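You operate a simulated robot arm through the tools that you are given. There is no shell and no other tool. Be economical: measure what you need, move in short steps, check, and stop when the job is done.

You run a simulated robot arm. Do the job below in one go: nothing can be reset, and whatever is moved stays where it is left.

JOB
Clamp the first stand's plate, brush it, clear its vent and free it.
Fine: wire brush and steel pin, each back in its hole. Set down upright: wire brush, steel pin. What is to be rubbed or washed off counts as gone when no trace of it is left.

Only the result counts: the job must be done as asked and must still hold three seconds after the hand-in. Knocking over, shifting, dropping, spilling or breaking anything else fails it.

ROBOT AND FRAMES
A 7-joint arm with a fingered hand, fixed in place. Base frame: the origin is at the foot of the arm, x ahead of it, y to its left, z up. Readings come in mm, rad, newtons and seconds.
With the tool pointing down near the work surface it reaches from about 300 to 700 mm from the base axis. Its first joint turns from -2.897 to 2.897 rad. Payload 4 kg.
Tool frame: the origin (TCP) lies between the finger pads and is the grasp point; the fingertips stand 26 mm ahead of it; z points along the fingers, y is the line along which they close. The gripper opens to 148 mm. The gripper's body begins 73 mm behind the TCP. The gripper is a hand of 3 fingers: y runs from the thumb to the fingers, the wrist lies at [0, 0, -239] in the tool frame, and closing takes about 1.5 s.
Orientation is that of the tool frame in the base frame, as [roll, pitch, yaw] about the fixed x, y, z axes, in that order (R = Rz(yaw) Ry(pitch) Rx(roll)). With the fingers straight down and closing along the base's y, the tool's x points along the base's -x, its y along +y and its z along -z.

CONTROLS
- The arm moves only by the tool servo_tool. Its argument "motion" is a list of rows, each an object (a shift or turn left out is 0, a gripper value left out holds the last) with "slide": the shift along the tool's x, y, z in mm, a list of three; "turn": the turn, a rotation vector about the tool's x, y, z in rad, a list of three; "grip": the opening, from 0 (shut) to 1 (fully open). In form: [{"slide": [dx, dy, dz], "turn": [ax, ay, az], "grip": grip}, ...]. A call has 1 to 20 rows; each row shifts and turns the commanded pose from where the row before left it, along the tool's axes as they then stand. Rows are played at 5 a second. More than 50 mm and 0.15 rad between two rows, or a gripper value outside its range, and nothing of the call is played. Where a pose cannot be reached the arm comes as near as it can. A force on the tool above 40 N (or 10 N above the force at the start of the call, whichever is more), or a blocked arm, ends the call early, and 0.2 s more pass. Each finger travels about 72 mm/s and halts on what it meets, pressing with about 24 N; the grip force reading is that of the motor and also rises with nothing between the fingers. The clock runs only during rows and for 0.2 s after the last one: add rows that do not move to give the fingers time. The reply holds the time, the measured pose of the TCP, the force on the tool along the base axes, the opening and the grip force, in the units named above and with some noise, with the torque about the TCP (base axes, N m) and any sound that the robot's microphone picked up, and new pictures: "pictures" is both (left out), scene, wrist or none.
- Cameras (640 x 400 px; columns grow to the right, rows downward): "scene" is fixed at [49.8, -498.5, 1783.7]; the picture's right is [0.98, -0.19, 0.00], its down [-0.09, -0.48, -0.87] and it looks along [0.17, 0.86, -0.49] (base axes); focal length 318 px, centre (320, 200). "wrist" rides on the gripper at [68, -39, -90] in the tool frame; the picture's right is [0.50, 0.87, 0.00], its down [-0.66, 0.38, -0.65] and it looks along [-0.57, 0.33, 0.76] (tool axes); focal length 222 px, centre (320, 200). There is no depth. A picture from a camera that has moved, and an enlarged one, comes with that camera's place and axes in the base frame and with its lens.
- move_column(by): slides the trunk up (or, below 0, down) by that many mm; the arm rides with it, the base frame stays. It gives what a move gives, with no picture.
- preshape(shape): the hand has 3 fingers and takes this shape, open, in about a second: jaw (thumb against the fingers, like two jaws); tri (thumb and two fingers); tip (a fingertip pinch); poke (one finger out to press); point (the index stretched); flat (the hand flat); cup (the hand cupped); fist (a fist). The gripper value then closes the fingers along that shape, each until it touches; the sizes above hold for jaw. It gives what a move gives, with no picture.
- enlarge(camera, box): a new picture of the part [left, top, right, bottom] of that camera's present view, enlarged. It takes no simulated time.
- job_done(): hands the job in; it is judged then, once.

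Work in short steps. Places have to be worked out from the pictures, the camera data and where the tool is seen: move nearer, look again, correct. Check each grasp and each placing, and mend what went wrong. You have 120 turns and 200 pictures in all, those below and enlarged ones among them. Open the gripper and draw the arm clear of the work before you hand the job in, unless the task says otherwise; then end with one line.

The tools are called after "Request:" as a command line: name --argument value ..., lists and objects as JSON in quotes. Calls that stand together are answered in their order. servo_tool: Moves the arm, as the interface text tells. Its arguments: {"type":"object","properties":{"motion":{"type":"array","items":{"type":"object","properties":{"slide":{"type":"array","items":{"type":"number"}},"turn":{"type":"array","items":{"type":"number"}},"grip":{"type":"number"}}}},"pictures":{"type":"string","enum":["both","scene","wrist","none"]}},"required":["motion"]} The other tools are called the same way: move_column (by) slides the trunk up or down; preshape (shape) gives the hand a shape; enlarge (camera, box) takes an enlarged picture of a part of a camera's view; job_done () hands the job in.

At the start:

```text
time_s: 0.0
tcp_pos: [247.9, 325.7, 1317.8]
tool_rot: [-3.14, 0.002, 3.141]
ft_force: [-0.5, -1.1, -0.4]
moment: [0.01, -0.01, -0.03]
width: 147.8
grasp_force: 0.1
shape: jaw
trunk travel left (down, up): [-525.0, 65.0]
```

scene: 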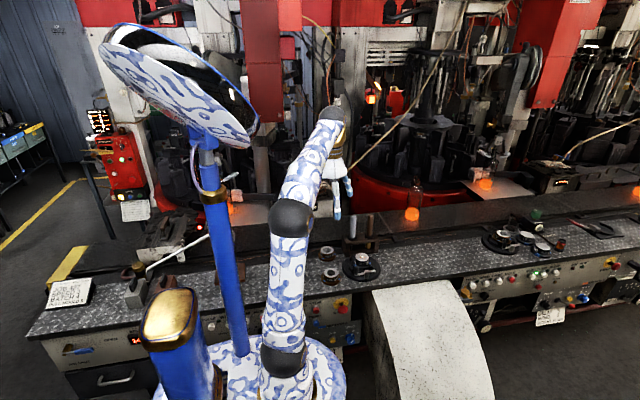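
wrist: 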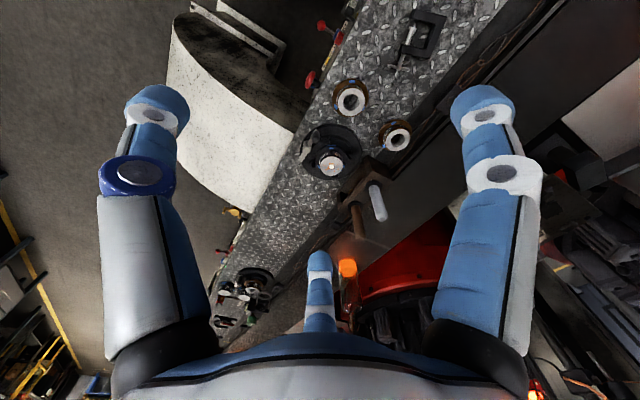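

The scene shows a workbench with several objects; I'll enlarge the relevant parts first.

Request:
enlarge --camera "scene" --box '[20, 220, 220, 345]'

Request:
enlarge --camera "scene" --box '[300, 190, 460, 290]'

Request:
enlarge --camera "scene" --box '[440, 190, 640, 315]'

Request:
enlarge --camera "wrist" --box '[200, 0, 500, 330]'

```text
3.20 times, centred on (120, 282) of scene
camera zoom: at [49.8, -498.5, 1783.7], right [0.98, -0.19, 0.0], down [-0.09, -0.48, -0.87], along [0.17, 0.86, -0.49], focal length 1018 px, centre (960, -64)
```

zoom: 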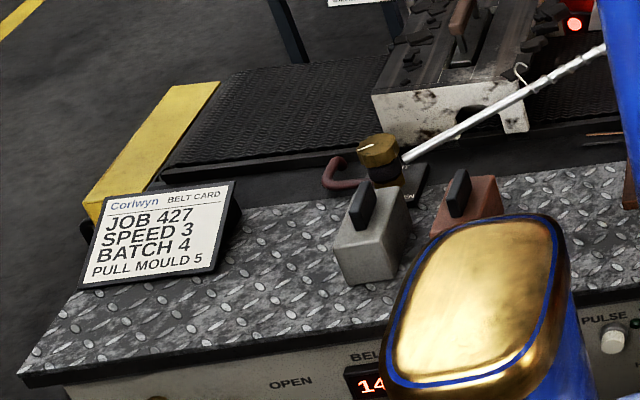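

```text
4.00 times, centred on (380, 240) of scene
camera zoom: at [49.8, -498.5, 1783.7], right [0.98, -0.19, 0.0], down [-0.09, -0.48, -0.87], along [0.17, 0.86, -0.49], focal length 1272 px, centre (80, 40)
```

zoom: 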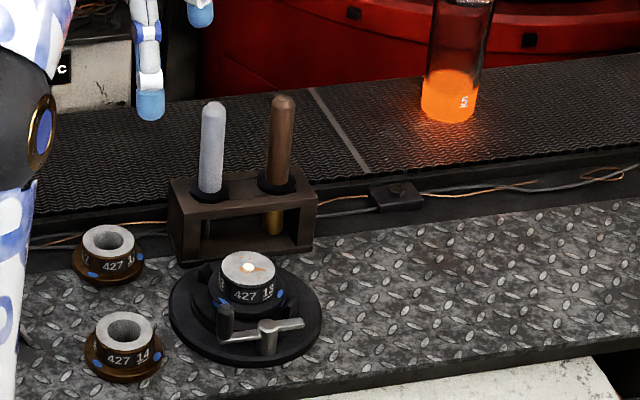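

```text
3.20 times, centred on (540, 252) of scene
camera zoom: at [49.8, -498.5, 1783.7], right [0.98, -0.19, 0.0], down [-0.09, -0.48, -0.87], along [0.17, 0.86, -0.49], focal length 1018 px, centre (-384, 32)
```

zoom: 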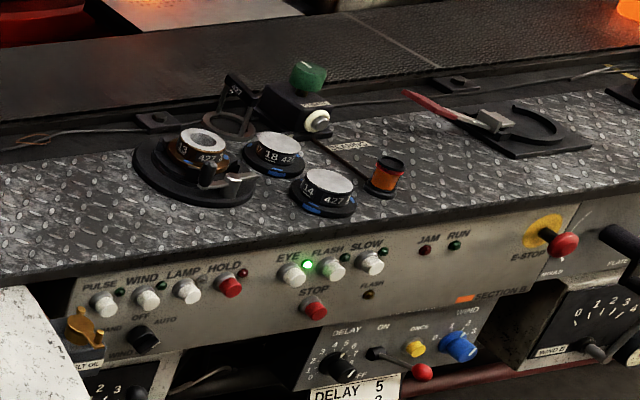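

```text
1.21 times, centred on (350, 165) of wrist
camera zoom: at [179.6, 286.3, 1408.7], right [-0.5, 0.87, 0.0], down [0.66, 0.38, 0.65], along [0.57, 0.33, -0.76], focal length 269 px, centre (284, 242)
```

zoom: 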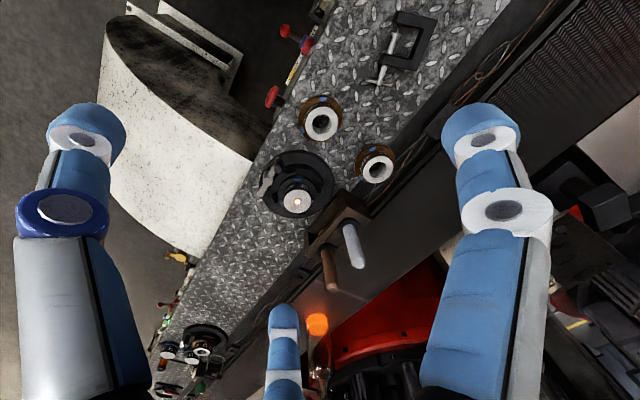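

I'll look closer at the two stands, the rack and other objects.

Request:
enlarge --camera "scene" --box '[335, 205, 395, 285]'

Request:
enlarge --camera "scene" --box '[475, 210, 575, 275]'

Request:
enlarge --camera "wrist" --box '[290, 70, 410, 250]'

Request:
enlarge --camera "wrist" --box '[190, 250, 310, 350]'

```text
5.00 times, centred on (365, 245) of scene
camera zoom: at [49.8, -498.5, 1783.7], right [0.98, -0.19, 0.0], down [-0.09, -0.48, -0.87], along [0.17, 0.86, -0.49], focal length 1590 px, centre (95, -25)
```

zoom: 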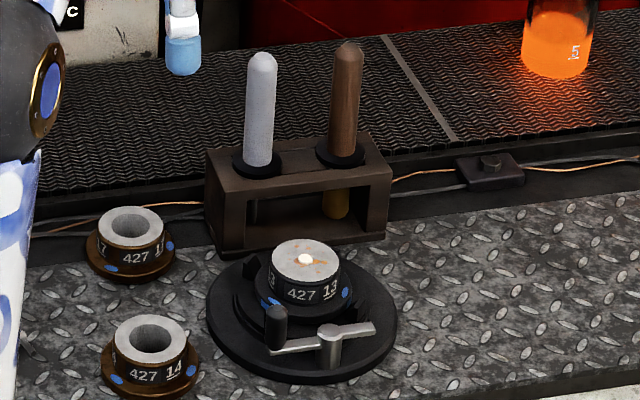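

```text
6.15 times, centred on (525, 242) of scene
camera zoom: at [49.8, -498.5, 1783.7], right [0.98, -0.19, 0.0], down [-0.09, -0.48, -0.87], along [0.17, 0.86, -0.49], focal length 1957 px, centre (-942, -62)
```

zoom: 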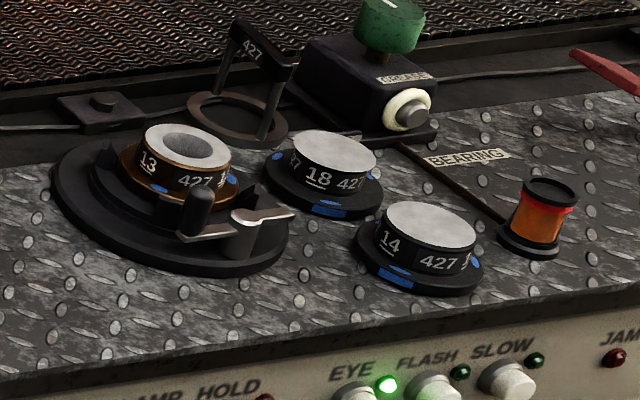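

```text
2.22 times, centred on (350, 160) of wrist
camera zoom: at [179.6, 286.3, 1408.7], right [-0.5, 0.87, 0.0], down [0.66, 0.38, 0.65], along [0.57, 0.33, -0.76], focal length 494 px, centre (253, 289)
```

zoom: 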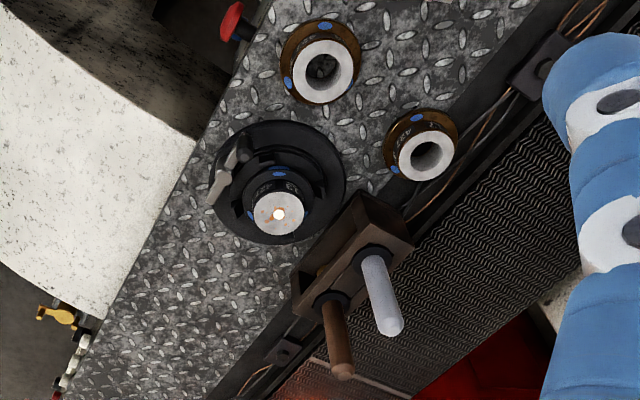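

```text
4.00 times, centred on (250, 300) of wrist
camera zoom: at [179.6, 286.3, 1408.7], right [-0.5, 0.87, 0.0], down [0.66, 0.38, 0.65], along [0.57, 0.33, -0.76], focal length 888 px, centre (600, -200)
```

zoom: 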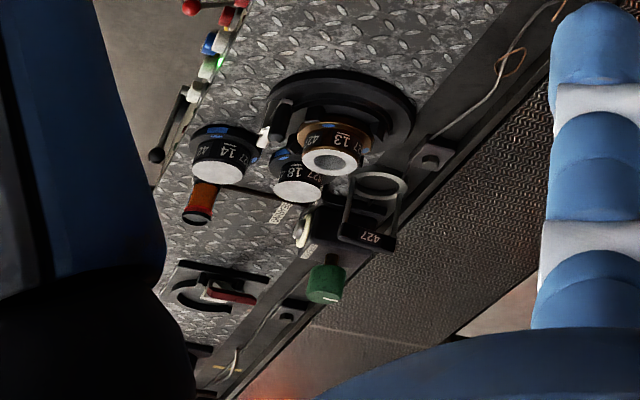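

The first stand (near) seems to hold plate "427 13", at about (413, 455), with bench top near z≈895; the rack with two handles lies behind it. I lower the trunk moderately and then look closer.

Request:
move_column --by -150

Request:
servo_tool --motion '[{"slide": [-20, 20, 0]}, {"slide": [-20, 20, 0]}, {"slide": [-20, 20, 0]}, {}, {}]'

```text
time_s: 1.8
tcp_pos: [247.3, 325.9, 1167.4]
tool_rot: [-3.141, 0.0, -3.141]
ft_force: [0.5, -0.4, 0.4]
moment: [0.0, 0.05, 0.02]
width: 148.0
grasp_force: 0.0
shape: jaw
trunk travel left (down, up): [-375.0, 215.0]
```

```text
time_s: 3.0
tcp_pos: [295.1, 372.5, 1169.3]
tool_rot: [-3.14, 0.0, -3.14]
ft_force: [0.2, 0.8, -0.3]
moment: [0.02, 0.01, 0.01]
width: 147.9
grasp_force: 0.2
shape: jaw
out of reach, approached as far as the arm can: row 3
trunk travel left (down, up): [-375.0, 215.0]
camera wrist: at [226.7, 333.6, 1259.3], right [-0.5, 0.87, 0.0], down [0.66, 0.38, 0.65], along [0.57, 0.33, -0.76], focal length 222 px, centre (320, 200)
```

scene: 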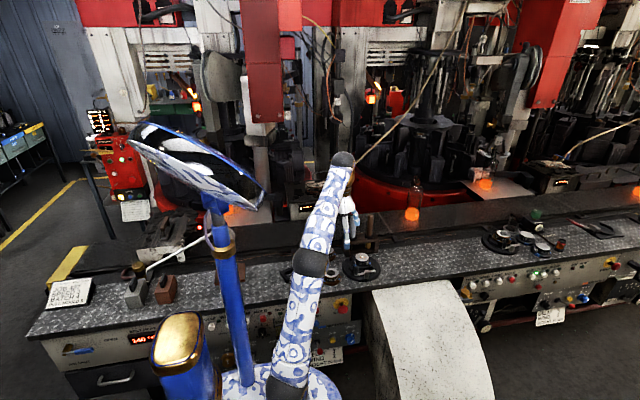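
wrist: 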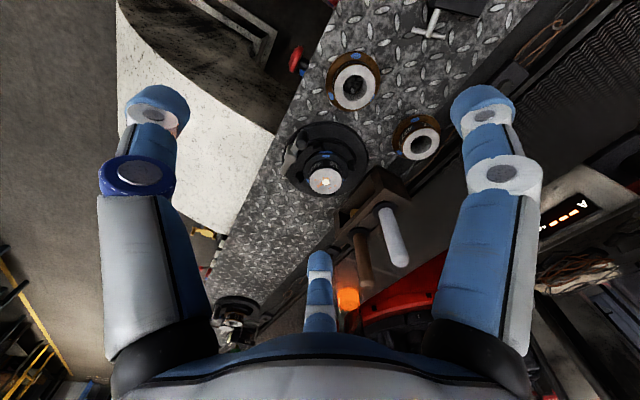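

The bench area is in view; reach is better lower. Plate top is about (408,449,967), handle tops about z=1087. I lower the hand and move nearer, staying clear of the handles.

Request:
servo_tool --motion '[{"slide": [0, 0, 35]}, {"slide": [0, -10, 35]}, {"slide": [-20, -10, 0]}, {"slide": [-20, 0, 0]}, {}, {}]' --pictures "wrist"

Request:
enlarge --camera "wrist" --box '[220, 60, 460, 210]'

```text
time_s: 4.3
tcp_pos: [334.7, 351.4, 1098.6]
tool_rot: [3.141, 0.001, 3.141]
ft_force: [0.4, -0.3, -0.5]
moment: [0.0, -0.02, -0.02]
width: 147.8
grasp_force: 0.1
shape: jaw
trunk travel left (down, up): [-375.0, 215.0]
camera wrist: at [266.3, 312.3, 1188.4], right [-0.5, 0.87, 0.0], down [0.66, 0.38, 0.65], along [0.57, 0.33, -0.76], focal length 222 px, centre (320, 200)
```

wrist: 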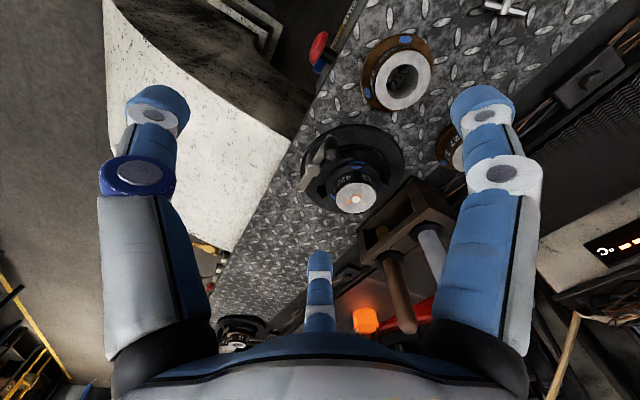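

```text
2.67 times, centred on (340, 135) of wrist
camera zoom: at [266.3, 312.3, 1188.4], right [-0.5, 0.87, 0.0], down [0.66, 0.38, 0.65], along [0.57, 0.33, -0.76], focal length 592 px, centre (267, 373)
```

zoom: 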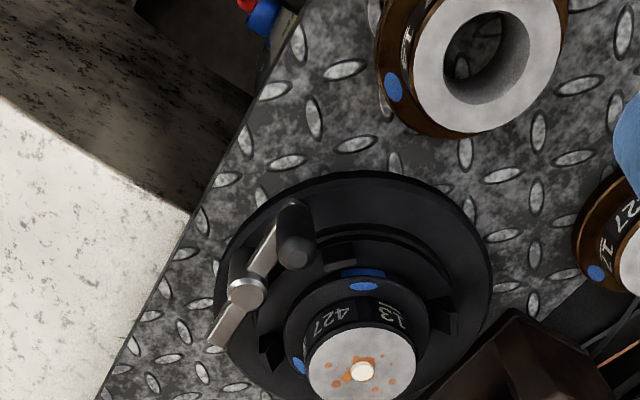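

The lever: pivot about (406,382,950), knob top about (363,382,978), short dog pointing +x. Clamping probably swings the knob towards −y so the dog swings over the plate. I check how the fingers look when closed partly, free in the air.

Request:
servo_tool --motion '[{"grip": 0.3}, {}, {}, {}, {}, {}, {}]'

Request:
enlarge --camera "scene" --box '[310, 170, 410, 290]'

```text
time_s: 6.0
tcp_pos: [334.4, 351.8, 1097.1]
tool_rot: [-3.141, -0.001, -3.141]
ft_force: [-0.6, 0.3, 0.0]
moment: [0.03, -0.01, -0.03]
width: 45.0
grasp_force: 0.0
shape: jaw
trunk travel left (down, up): [-375.0, 215.0]
camera wrist: at [266.3, 312.3, 1188.4], right [-0.5, 0.87, 0.0], down [0.66, 0.38, 0.65], along [0.57, 0.33, -0.76], focal length 222 px, centre (320, 200)
```

scene: 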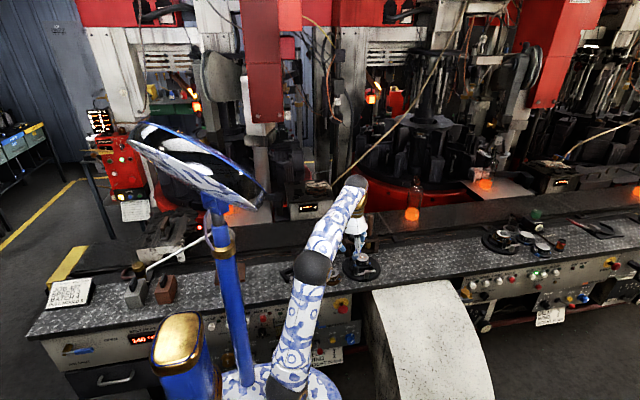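
wrist: 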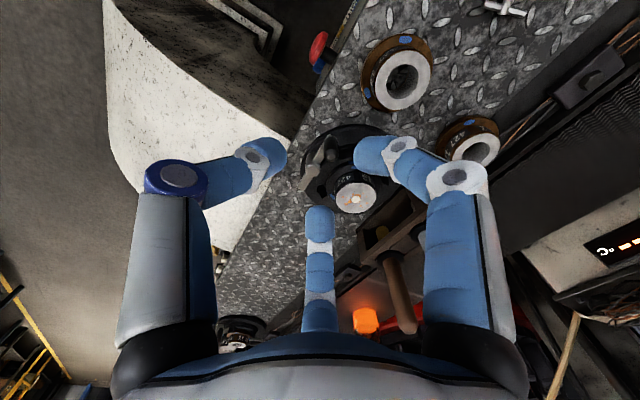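

```text
3.33 times, centred on (360, 230) of scene
camera zoom: at [49.8, -498.5, 1783.7], right [0.98, -0.19, 0.0], down [-0.09, -0.48, -0.87], along [0.17, 0.86, -0.49], focal length 1060 px, centre (187, 100)
```

zoom: 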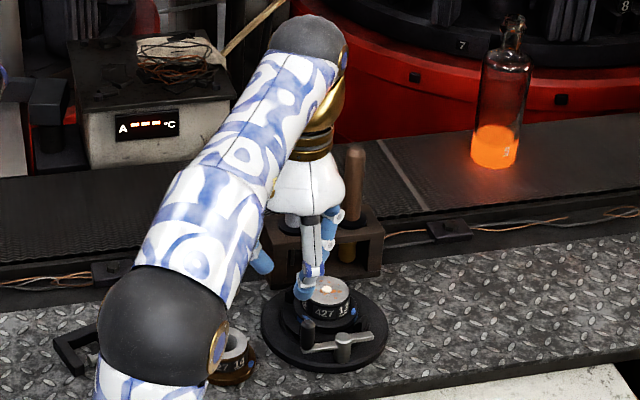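

The fingers close to a three-point pinch. For the lever I'd like a single pushing finger; I try the poke shape in the air.

Request:
preshape --shape "poke"

Request:
servo_tool --motion '[{}]' --pictures "wrist"

Request:
enlarge --camera "scene" --box '[330, 190, 410, 290]'

```text
time_s: 6.8
tcp_pos: [334.2, 350.7, 1097.7]
tool_rot: [3.141, 0.001, 3.14]
ft_force: [0.4, 0.7, 0.1]
moment: [-0.01, 0.01, 0.04]
width: 0.0
grasp_force: 0.0
shape: poke
trunk travel left (down, up): [-375.0, 215.0]
```

```text
time_s: 7.2
tcp_pos: [334.8, 351.0, 1096.9]
tool_rot: [-3.141, 0.0, -3.141]
ft_force: [0.8, -0.1, -0.5]
moment: [-0.01, -0.01, 0.0]
width: 0.0
grasp_force: 0.1
shape: poke
trunk travel left (down, up): [-375.0, 215.0]
camera wrist: at [266.3, 312.3, 1188.4], right [-0.5, 0.87, 0.0], down [0.66, 0.38, 0.65], along [0.57, 0.33, -0.76], focal length 222 px, centre (320, 200)
```

wrist: 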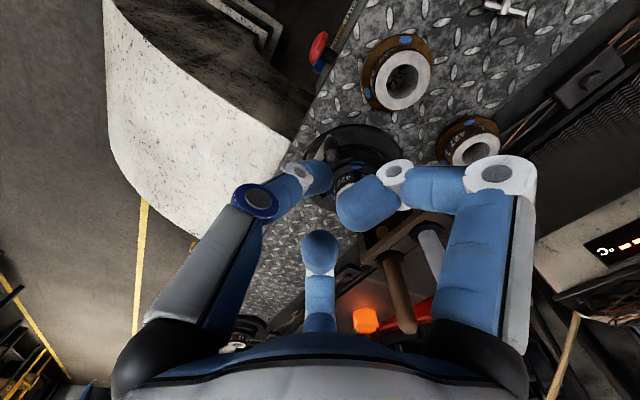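

```text
4.00 times, centred on (370, 240) of scene
camera zoom: at [49.8, -498.5, 1783.7], right [0.98, -0.19, 0.0], down [-0.09, -0.48, -0.87], along [0.17, 0.86, -0.49], focal length 1272 px, centre (120, 40)
```

zoom: 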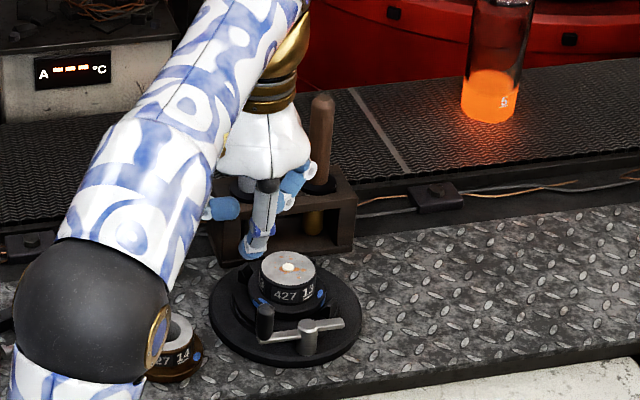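

In poke, the thumb tip sits at the tool centre. I turn the hand 90° so the thumb's slant trails towards −x, and move over to beside the knob (+y side), still high.

Request:
servo_tool --motion '[{"turn": [0, 0, 0.145]}, {"turn": [0, 0, 0.145]}, {"turn": [0, 0, 0.145]}, {"turn": [0, 0, 0.145]}, {"turn": [0, 0, 0.145]}, {"turn": [0, 0, 0.145]}, {"turn": [0, 0, 0.145]}, {"turn": [0, 0, 0.145]}, {"turn": [0, 0, 0.145]}, {"turn": [0, 0, 0.145]}, {"turn": [0, 0, 0.121]}, {"slide": [28, 0, 0]}, {"slide": [29, 0, 20]}, {"slide": [0, 28, 20]}, {}, {}]'

```text
time_s: 10.7
tcp_pos: [362.6, 408.6, 1057.8]
tool_rot: [-3.14, -0.001, 1.571]
ft_force: [-0.1, 0.5, 0.0]
moment: [0.01, 0.05, -0.03]
width: 0.0
grasp_force: 0.0
shape: poke
trunk travel left (down, up): [-375.0, 215.0]
camera wrist: at [321.6, 476.1, 1148.6], right [0.87, 0.5, 0.0], down [0.38, -0.66, 0.65], along [0.33, -0.57, -0.76], focal length 222 px, centre (320, 200)
```

scene: 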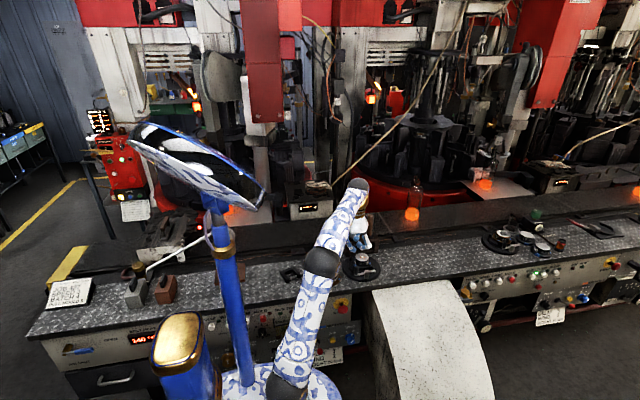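
wrist: 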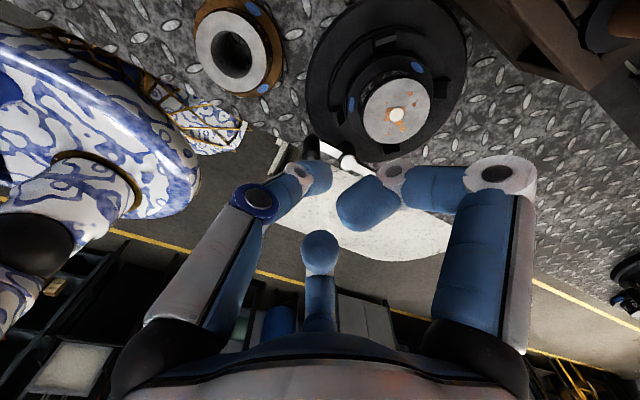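

The knob is just visible behind the thumb tip; I enlarge to confirm clearance and relative position.

Request:
enlarge --camera "wrist" --box '[270, 20, 480, 230]'

Request:
enlarge --camera "scene" --box '[325, 200, 405, 290]'

```text
1.90 times, centred on (375, 125) of wrist
camera zoom: at [321.6, 476.1, 1148.6], right [0.87, 0.5, 0.0], down [0.38, -0.66, 0.65], along [0.33, -0.57, -0.76], focal length 423 px, centre (215, 343)
```

zoom: 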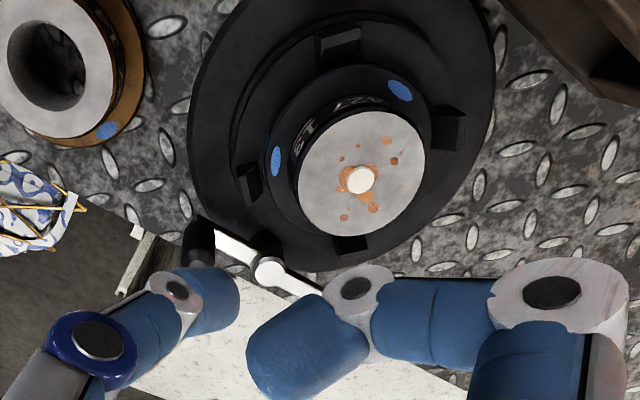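

```text
4.44 times, centred on (365, 245) of scene
camera zoom: at [49.8, -498.5, 1783.7], right [0.98, -0.19, 0.0], down [-0.09, -0.48, -0.87], along [0.17, 0.86, -0.49], focal length 1413 px, centre (120, 0)
```

zoom: 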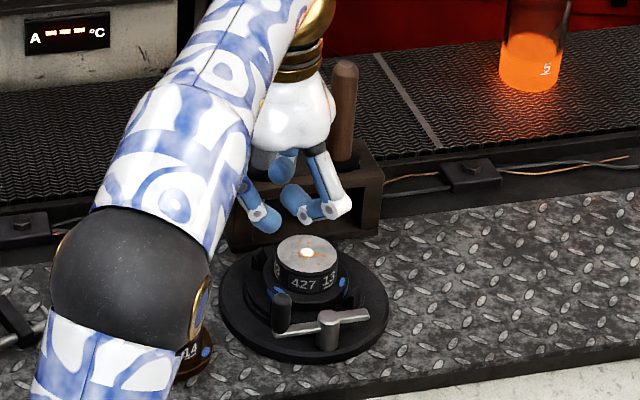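

Clear. I lower the thumb tip to about z=958 beside the knob.

Request:
servo_tool --motion '[{"slide": [0, 0, 25]}, {"slide": [0, 0, 25]}, {"slide": [0, 0, 23]}, {}, {}]'

Request:
enlarge --camera "scene" --box '[325, 200, 405, 290]'

```text
time_s: 11.8
tcp_pos: [362.3, 409.8, 983.0]
tool_rot: [3.14, 0.001, 1.569]
ft_force: [0.8, 0.7, 0.6]
moment: [0.0, -0.02, -0.03]
width: 0.0
grasp_force: 0.0
shape: poke
trunk travel left (down, up): [-375.0, 215.0]
camera wrist: at [322.7, 476.4, 1075.1], right [0.87, 0.5, 0.0], down [0.38, -0.66, 0.65], along [0.33, -0.57, -0.76], focal length 222 px, centre (320, 200)
```

scene: 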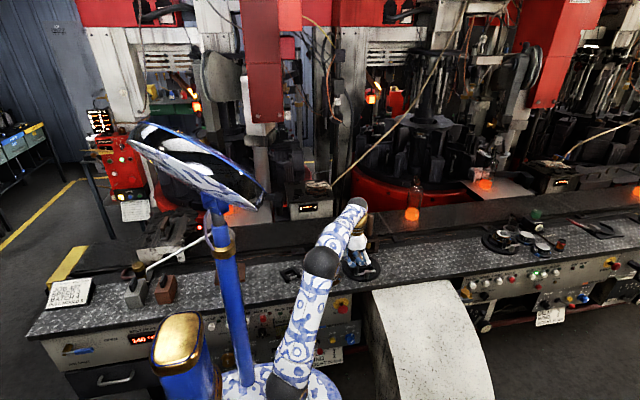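
wrist: 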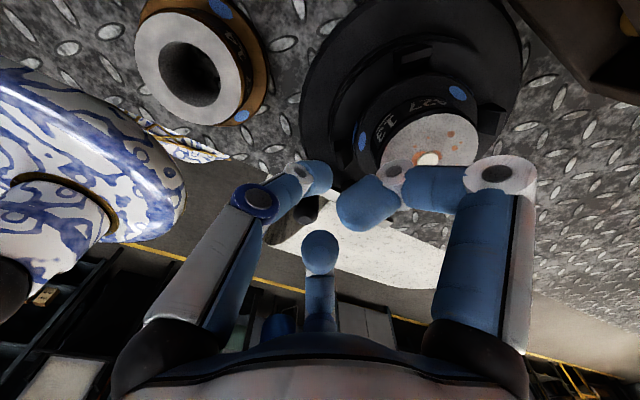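

```text
4.44 times, centred on (365, 245) of scene
camera zoom: at [49.8, -498.5, 1783.7], right [0.98, -0.19, 0.0], down [-0.09, -0.48, -0.87], along [0.17, 0.86, -0.49], focal length 1413 px, centre (120, 0)
```

zoom: 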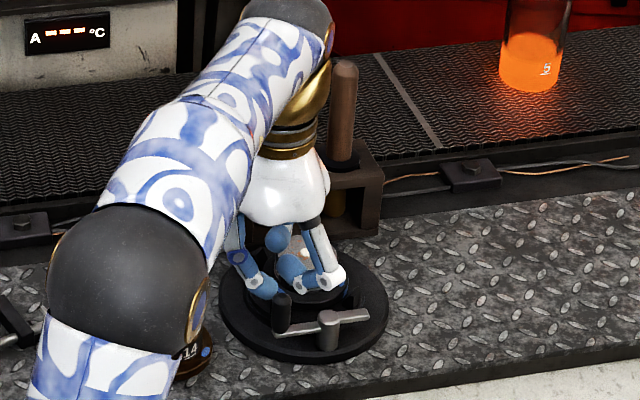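

The thumb tip is right behind the knob. I push gently along the arc (knob towards −y), first third.

Request:
servo_tool --motion '[{"slide": [-8, 2, 0]}, {"slide": [-6, -2, 0]}, {"slide": [-6, -1.5, 0]}, {"slide": [-6, -0.5, 0]}, {"slide": [-6, 0.5, 0]}, {}]' --pictures "none"

Request:
enlarge --camera "scene" --box '[325, 200, 405, 290]'

```text
time_s: 13.2
tcp_pos: [360.8, 376.5, 982.8]
tool_rot: [-3.141, -0.001, 1.568]
ft_force: [0.6, 0.0, 0.2]
moment: [0.06, 0.01, 0.03]
width: 0.0
grasp_force: 0.1
shape: poke
trunk travel left (down, up): [-375.0, 215.0]
```

```text
4.44 times, centred on (365, 245) of scene
camera zoom: at [49.8, -498.5, 1783.7], right [0.98, -0.19, 0.0], down [-0.09, -0.48, -0.87], along [0.17, 0.86, -0.49], focal length 1413 px, centre (120, 0)
```

zoom: 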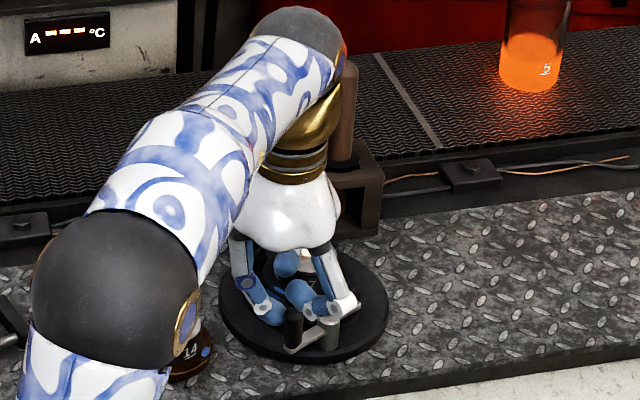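

The lever swings freely. I continue along the arc to 90°.

Request:
servo_tool --motion '[{"slide": [-6, 1.2, 0]}, {"slide": [-6, 2, 0]}, {"slide": [-5.5, 3, 0]}, {"slide": [-5, 4, 0]}, {"slide": [-4.5, 4.5, 0]}, {}]' --pictures "none"

Request:
enlarge --camera "scene" --box '[325, 200, 405, 290]'

```text
time_s: 14.7
tcp_pos: [375.3, 349.1, 983.7]
tool_rot: [-3.141, 0.001, 1.568]
ft_force: [-0.4, 0.6, 0.8]
moment: [0.03, 0.0, -0.04]
width: 0.0
grasp_force: 0.1
shape: poke
trunk travel left (down, up): [-375.0, 215.0]
```

```text
4.44 times, centred on (365, 245) of scene
camera zoom: at [49.8, -498.5, 1783.7], right [0.98, -0.19, 0.0], down [-0.09, -0.48, -0.87], along [0.17, 0.86, -0.49], focal length 1413 px, centre (120, 0)
```

zoom: 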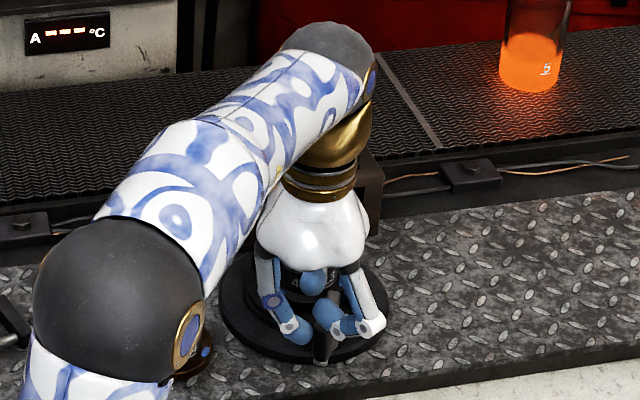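

Lever is near 70°. I keep on a little, watching for the force of the stop.

Request:
servo_tool --motion '[{"slide": [-4, 5, 0]}, {"slide": [-3, 5, 0]}, {"slide": [-2.2, 5.5, 0]}, {}]' --pictures "wrist"

Request:
enlarge --camera "scene" --box '[325, 200, 405, 290]'

```text
time_s: 15.7
tcp_pos: [391.5, 340.3, 982.9]
tool_rot: [3.141, 0.001, 1.568]
ft_force: [-0.5, 0.1, -0.2]
moment: [-0.01, -0.01, 0.04]
width: 0.1
grasp_force: 0.0
shape: poke
trunk travel left (down, up): [-375.0, 215.0]
camera wrist: at [351.0, 407.3, 1074.8], right [0.87, 0.5, 0.0], down [0.38, -0.66, 0.65], along [0.33, -0.57, -0.76], focal length 222 px, centre (320, 200)
```

wrist: 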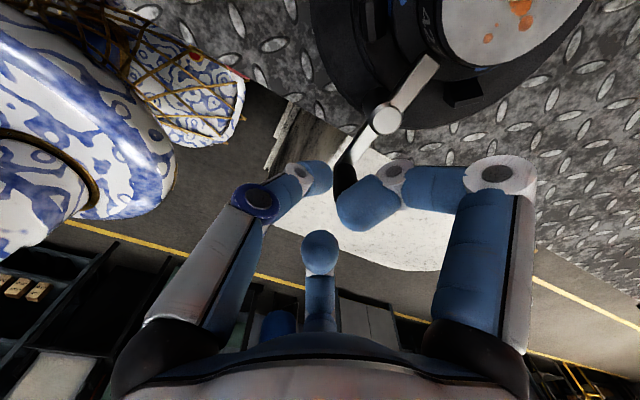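

```text
4.44 times, centred on (365, 245) of scene
camera zoom: at [49.8, -498.5, 1783.7], right [0.98, -0.19, 0.0], down [-0.09, -0.48, -0.87], along [0.17, 0.86, -0.49], focal length 1413 px, centre (120, 0)
```

zoom: 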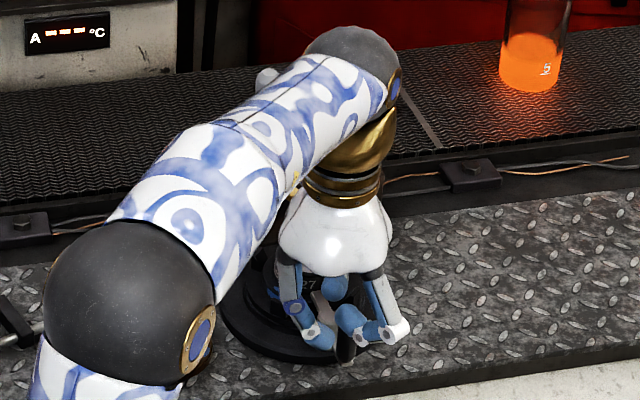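

The dog now points almost at the plate. I push on until a stop is felt.

Request:
servo_tool --motion '[{"slide": [-0.5, 4, 0]}, {"slide": [-0.3, 4, 0]}, {}, {}]' --pictures "wrist"

Request:
enlarge --camera "wrist" --box '[280, 0, 560, 220]'

```text
time_s: 16.6
tcp_pos: [397.5, 337.9, 983.9]
tool_rot: [-3.14, 0.001, 1.569]
ft_force: [-8.1, 0.6, 0.5]
moment: [-0.03, 0.13, 0.01]
width: 0.0
grasp_force: 0.0
shape: poke
trunk travel left (down, up): [-375.0, 215.0]
camera wrist: at [357.4, 406.8, 1075.3], right [0.87, 0.5, 0.0], down [0.38, -0.66, 0.65], along [0.33, -0.57, -0.76], focal length 222 px, centre (320, 200)
```

wrist: 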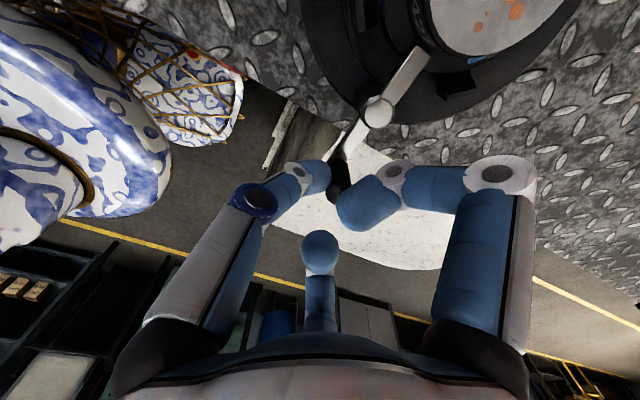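

```text
1.82 times, centred on (420, 110) of wrist
camera zoom: at [357.4, 406.8, 1075.3], right [0.87, 0.5, 0.0], down [0.38, -0.66, 0.65], along [0.33, -0.57, -0.76], focal length 404 px, centre (138, 364)
```

zoom: 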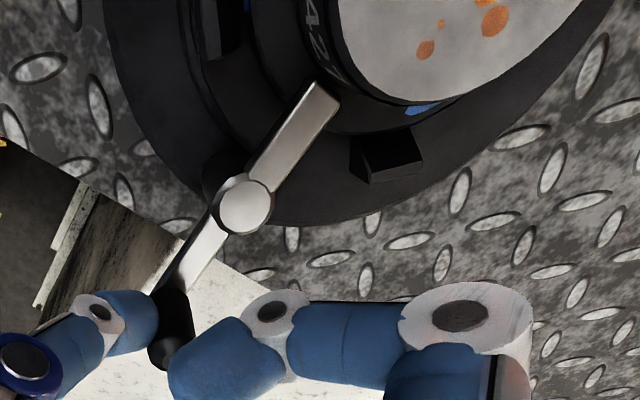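

An 8 N reaction shows the stop, with the dog over the plate's flange. I give one more small push to be sure, then back off and lift.

Request:
servo_tool --motion '[{"slide": [0, 2, 0]}, {}]' --pictures "none"

Request:
servo_tool --motion '[{"slide": [0, -10, 0]}, {"slide": [0, -10, -15]}, {"slide": [0, 0, -40]}, {"slide": [0, 0, -40]}, {"slide": [0, 0, -40]}, {"slide": [-20, 0, 0]}, {}]' --pictures "wrist"

Request:
enlarge --camera "scene" --box '[325, 200, 405, 290]'

Request:
enlarge --camera "wrist" --box '[280, 0, 640, 220]'

```text
time_s: 17.2
tcp_pos: [396.8, 337.7, 983.3]
tool_rot: [3.141, 0.0, 1.57]
ft_force: [-18.1, -1.2, 1.6]
moment: [-0.02, 0.36, 0.0]
width: 0.2
grasp_force: 0.0
shape: poke
trunk travel left (down, up): [-375.0, 215.0]
```

```text
time_s: 18.9
tcp_pos: [381.7, 319.5, 1118.8]
tool_rot: [3.141, -0.001, 1.569]
ft_force: [0.4, -0.2, -1.2]
moment: [0.0, -0.02, 0.02]
width: 0.0
grasp_force: 0.1
shape: poke
trunk travel left (down, up): [-375.0, 215.0]
camera wrist: at [341.5, 387.6, 1210.6], right [0.87, 0.5, 0.0], down [0.38, -0.66, 0.65], along [0.33, -0.57, -0.76], focal length 222 px, centre (320, 200)
```

wrist: 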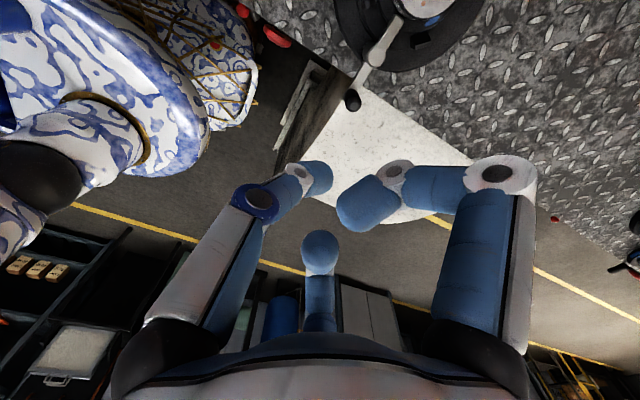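

```text
4.44 times, centred on (365, 245) of scene
camera zoom: at [49.8, -498.5, 1783.7], right [0.98, -0.19, 0.0], down [-0.09, -0.48, -0.87], along [0.17, 0.86, -0.49], focal length 1413 px, centre (120, 0)
```

zoom: 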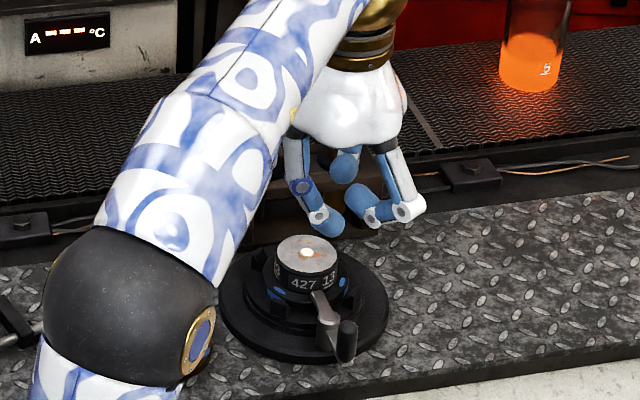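

```text
1.78 times, centred on (460, 110) of wrist
camera zoom: at [341.5, 387.6, 1210.6], right [0.87, 0.5, 0.0], down [0.38, -0.66, 0.65], along [0.33, -0.57, -0.76], focal length 395 px, centre (71, 360)
```

zoom: 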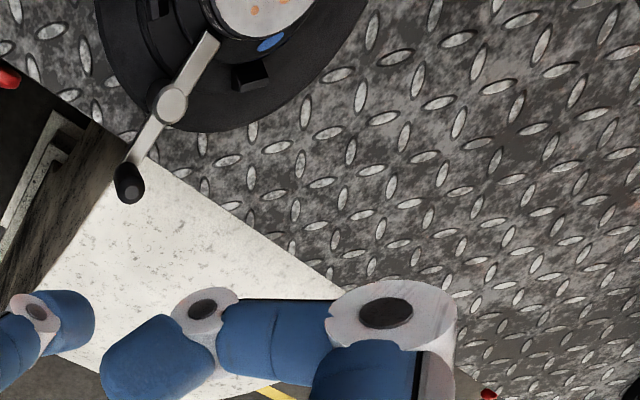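

The lever is now 90° over with the dog over the flange: clamped. Next I raise the trunk (for reach at height) and look at the rack unobstructed.

Request:
move_column --by 210

Request:
preshape --shape "jaw"

Request:
enlarge --camera "scene" --box '[338, 202, 398, 262]'

```text
time_s: 21.1
tcp_pos: [382.4, 319.7, 1329.6]
tool_rot: [-3.141, 0.001, 1.568]
ft_force: [0.5, 0.1, -0.5]
moment: [0.02, -0.02, 0.0]
width: 0.0
grasp_force: 0.1
shape: poke
trunk travel left (down, up): [-585.0, 5.0]
```

```text
time_s: 22.0
tcp_pos: [381.8, 320.0, 1328.9]
tool_rot: [3.141, 0.001, 1.57]
ft_force: [0.2, 0.2, -0.5]
moment: [0.01, 0.0, 0.01]
width: 147.8
grasp_force: 0.0
shape: jaw
trunk travel left (down, up): [-585.0, 5.0]
```

```text
6.67 times, centred on (368, 232) of scene
camera zoom: at [49.8, -498.5, 1783.7], right [0.98, -0.19, 0.0], down [-0.09, -0.48, -0.87], along [0.17, 0.86, -0.49], focal length 2120 px, centre (0, -13)
```

zoom: 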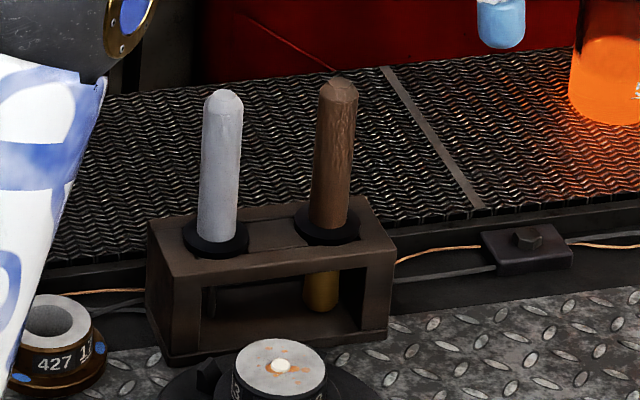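

Brown handle carries the brass wire brush; grey handle is the steel pin. Brush axis about (472,557), collar z≈982, top z≈1091, bristle end z≈915. I turn the hand so it closes tangentially and tilt 20° outward for reach.

Request:
servo_tool --motion '[{"turn": [0, 0, 0.14], "grip": 0.5}, {"turn": [0, 0, 0.14]}, {"turn": [0, 0, 0.14]}, {"turn": [0, 0, 0.14]}, {"turn": [0, 0, 0.138]}, {"turn": [0, 0.117, 0]}, {"turn": [0, 0.117, 0]}, {"turn": [0, 0.116, 0]}, {"slide": [20, -10, 30]}, {"slide": [20, -10, 30]}, {"slide": [20, -10, 30]}, {"slide": [20, -10, 30]}, {}, {}]'

```text
time_s: 25.0
tcp_pos: [424.1, 434.3, 1243.6]
tool_rot: [3.142, -0.349, 0.874]
ft_force: [-0.5, 1.2, -0.2]
moment: [-0.02, 0.0, 0.01]
width: 74.2
grasp_force: 0.0
shape: jaw
trunk travel left (down, up): [-585.0, 5.0]
camera wrist: at [415.7, 484.6, 1351.8], right [0.97, -0.2, 0.17], down [-0.25, -0.89, 0.39], along [0.07, -0.42, -0.91], focal length 222 px, centre (320, 200)
```

scene: 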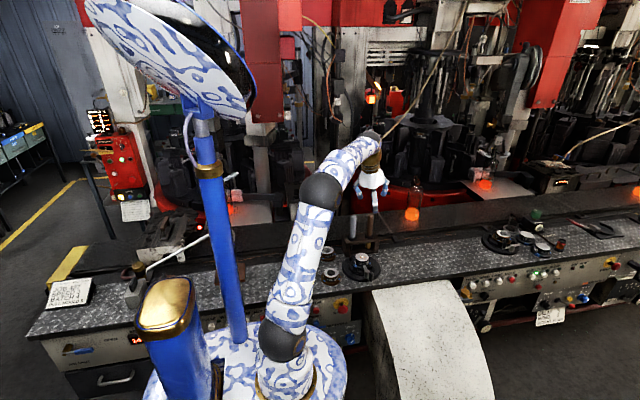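
wrist: 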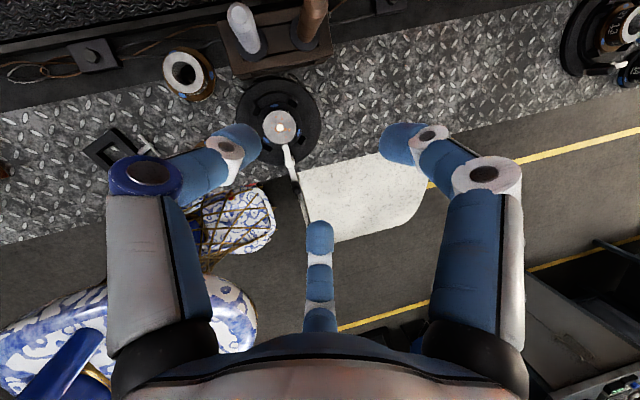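

Geometry is consistent. I continue to a pre-grasp point above the brush handle.

Request:
servo_tool --motion '[{"slide": [21, -10.5, 32]}, {"slide": [21, -10.5, 32]}, {"slide": [21, -10.5, 33]}, {"slide": [22, -10.5, 33]}, {}, {}]'

Request:
enlarge --camera "scene" --box '[338, 172, 428, 262]'

```text
time_s: 26.4
tcp_pos: [474.0, 556.9, 1152.3]
tool_rot: [-3.141, -0.348, 0.872]
ft_force: [0.5, -0.1, 0.7]
moment: [0.0, 0.0, -0.03]
width: 74.1
grasp_force: 0.0
shape: jaw
trunk travel left (down, up): [-585.0, 5.0]
camera wrist: at [463.7, 607.3, 1261.2], right [0.97, -0.2, 0.17], down [-0.25, -0.89, 0.39], along [0.07, -0.42, -0.9], focal length 222 px, centre (320, 200)
```

scene: 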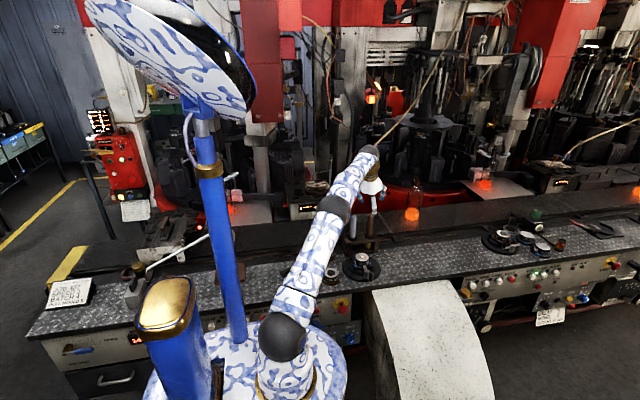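
wrist: 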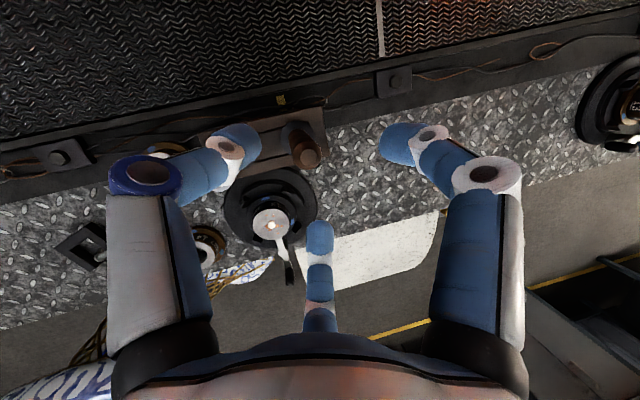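

```text
4.44 times, centred on (383, 217) of scene
camera zoom: at [49.8, -498.5, 1783.7], right [0.98, -0.19, 0.0], down [-0.09, -0.48, -0.87], along [0.17, 0.86, -0.49], focal length 1413 px, centre (40, 124)
```

zoom: 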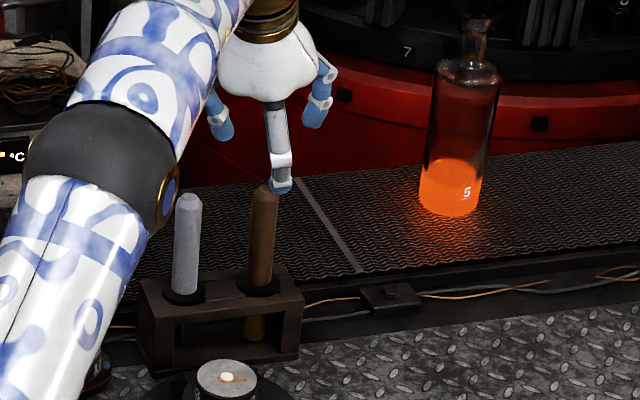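

I enlarge the wrist view to fix the handle's position.

Request:
enlarge --camera "wrist" --box '[200, 90, 400, 215]'

```text
3.20 times, centred on (300, 152) of wrist
camera zoom: at [463.7, 607.3, 1261.2], right [0.97, -0.2, 0.17], down [-0.25, -0.89, 0.39], along [0.07, -0.42, -0.9], focal length 711 px, centre (384, 352)
```

zoom: 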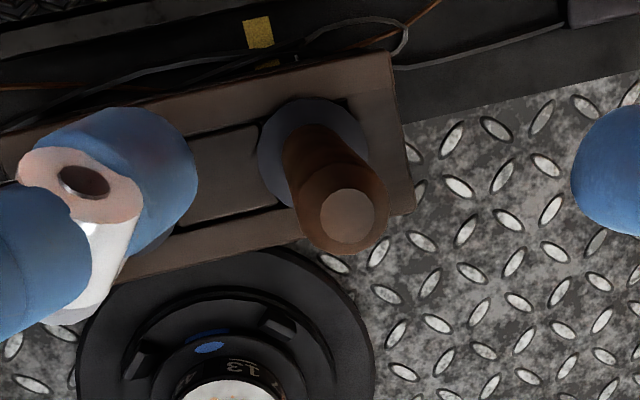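

Both views agree on handle axis ≈ (477,567), collar z≈976, top z≈1087. I centre on it and descend partly.

Request:
servo_tool --motion '[{"slide": [8.3, -3.5, 3]}, {}, {"slide": [-8.5, 0, 23.5]}, {"slide": [-8.5, 0, 23.5]}, {"slide": [-8.5, 0, 23.5]}, {}, {}]'

Request:
enlarge --camera "wrist" --box '[200, 90, 400, 215]'

Request:
enlarge --camera "scene" --box '[338, 172, 428, 262]'

```text
time_s: 28.0
tcp_pos: [477.7, 566.1, 1075.4]
tool_rot: [-3.14, -0.35, 0.872]
ft_force: [-0.2, -0.5, -0.7]
moment: [0.0, 0.02, 0.02]
width: 74.3
grasp_force: 0.1
shape: jaw
trunk travel left (down, up): [-585.0, 5.0]
camera wrist: at [468.4, 616.6, 1184.9], right [0.97, -0.2, 0.17], down [-0.25, -0.89, 0.39], along [0.07, -0.42, -0.9], focal length 222 px, centre (320, 200)
```

scene: 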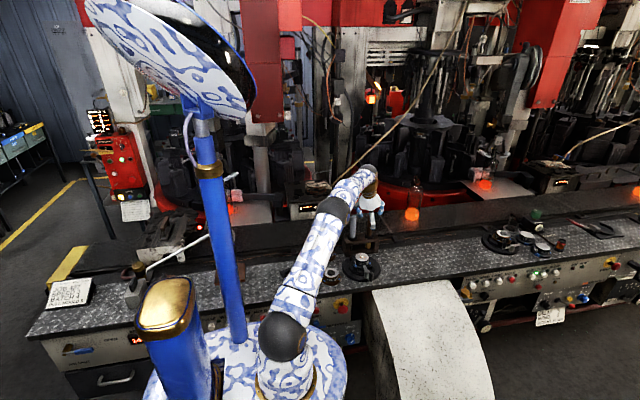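
wrist: 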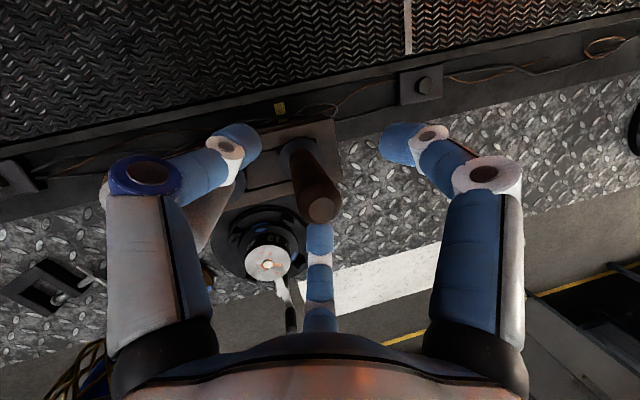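

```text
3.20 times, centred on (300, 152) of wrist
camera zoom: at [468.4, 616.6, 1184.9], right [0.97, -0.2, 0.17], down [-0.25, -0.89, 0.39], along [0.07, -0.42, -0.9], focal length 711 px, centre (384, 352)
```

zoom: 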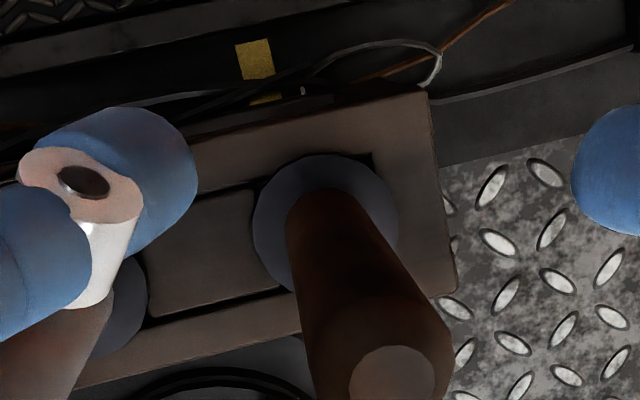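

```text
4.44 times, centred on (383, 217) of scene
camera zoom: at [49.8, -498.5, 1783.7], right [0.98, -0.19, 0.0], down [-0.09, -0.48, -0.87], along [0.17, 0.86, -0.49], focal length 1413 px, centre (40, 124)
```

zoom: 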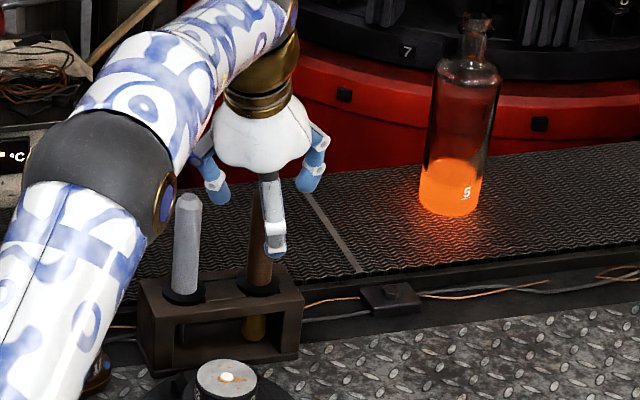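

The thumb's knuckle would pass near the grey handle, so I narrow the opening first and check.

Request:
servo_tool --motion '[{"grip": 0.3}, {}, {}, {}]'

Request:
enlarge --camera "scene" --box '[338, 192, 408, 262]'

```text
time_s: 29.0
tcp_pos: [478.6, 566.3, 1076.0]
tool_rot: [3.141, -0.351, 0.872]
ft_force: [0.1, -0.8, -0.4]
moment: [-0.01, 0.01, 0.01]
width: 44.9
grasp_force: 0.0
shape: jaw
trunk travel left (down, up): [-585.0, 5.0]
camera wrist: at [468.4, 616.6, 1185.0], right [0.97, -0.2, 0.17], down [-0.25, -0.89, 0.39], along [0.07, -0.42, -0.9], focal length 222 px, centre (320, 200)
```

scene: 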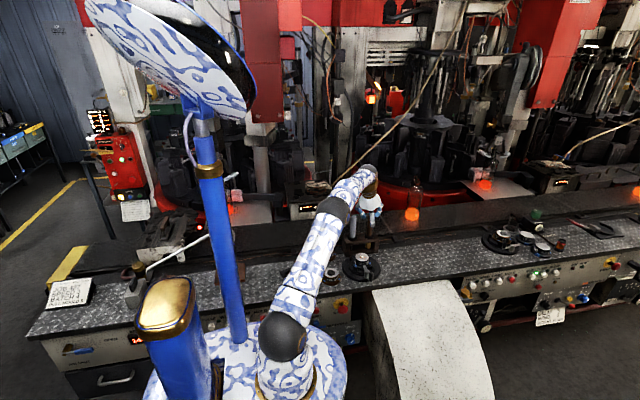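
wrist: 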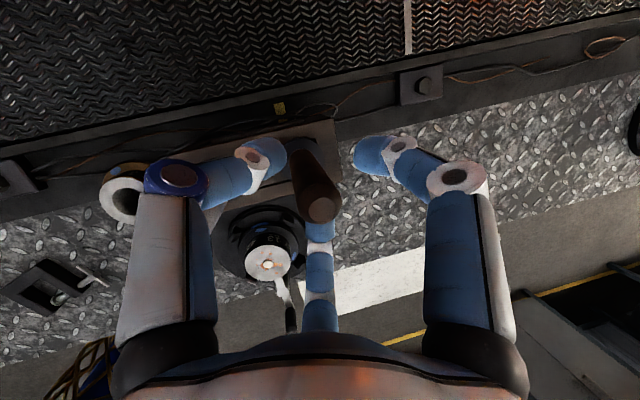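

```text
5.71 times, centred on (373, 227) of scene
camera zoom: at [49.8, -498.5, 1783.7], right [0.98, -0.19, 0.0], down [-0.09, -0.48, -0.87], along [0.17, 0.86, -0.49], focal length 1817 px, centre (17, 46)
```

zoom: 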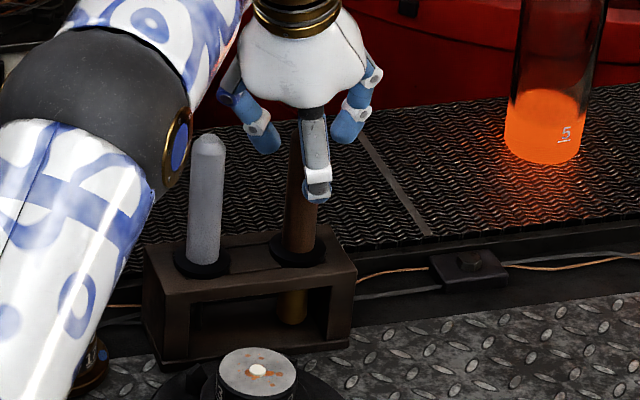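

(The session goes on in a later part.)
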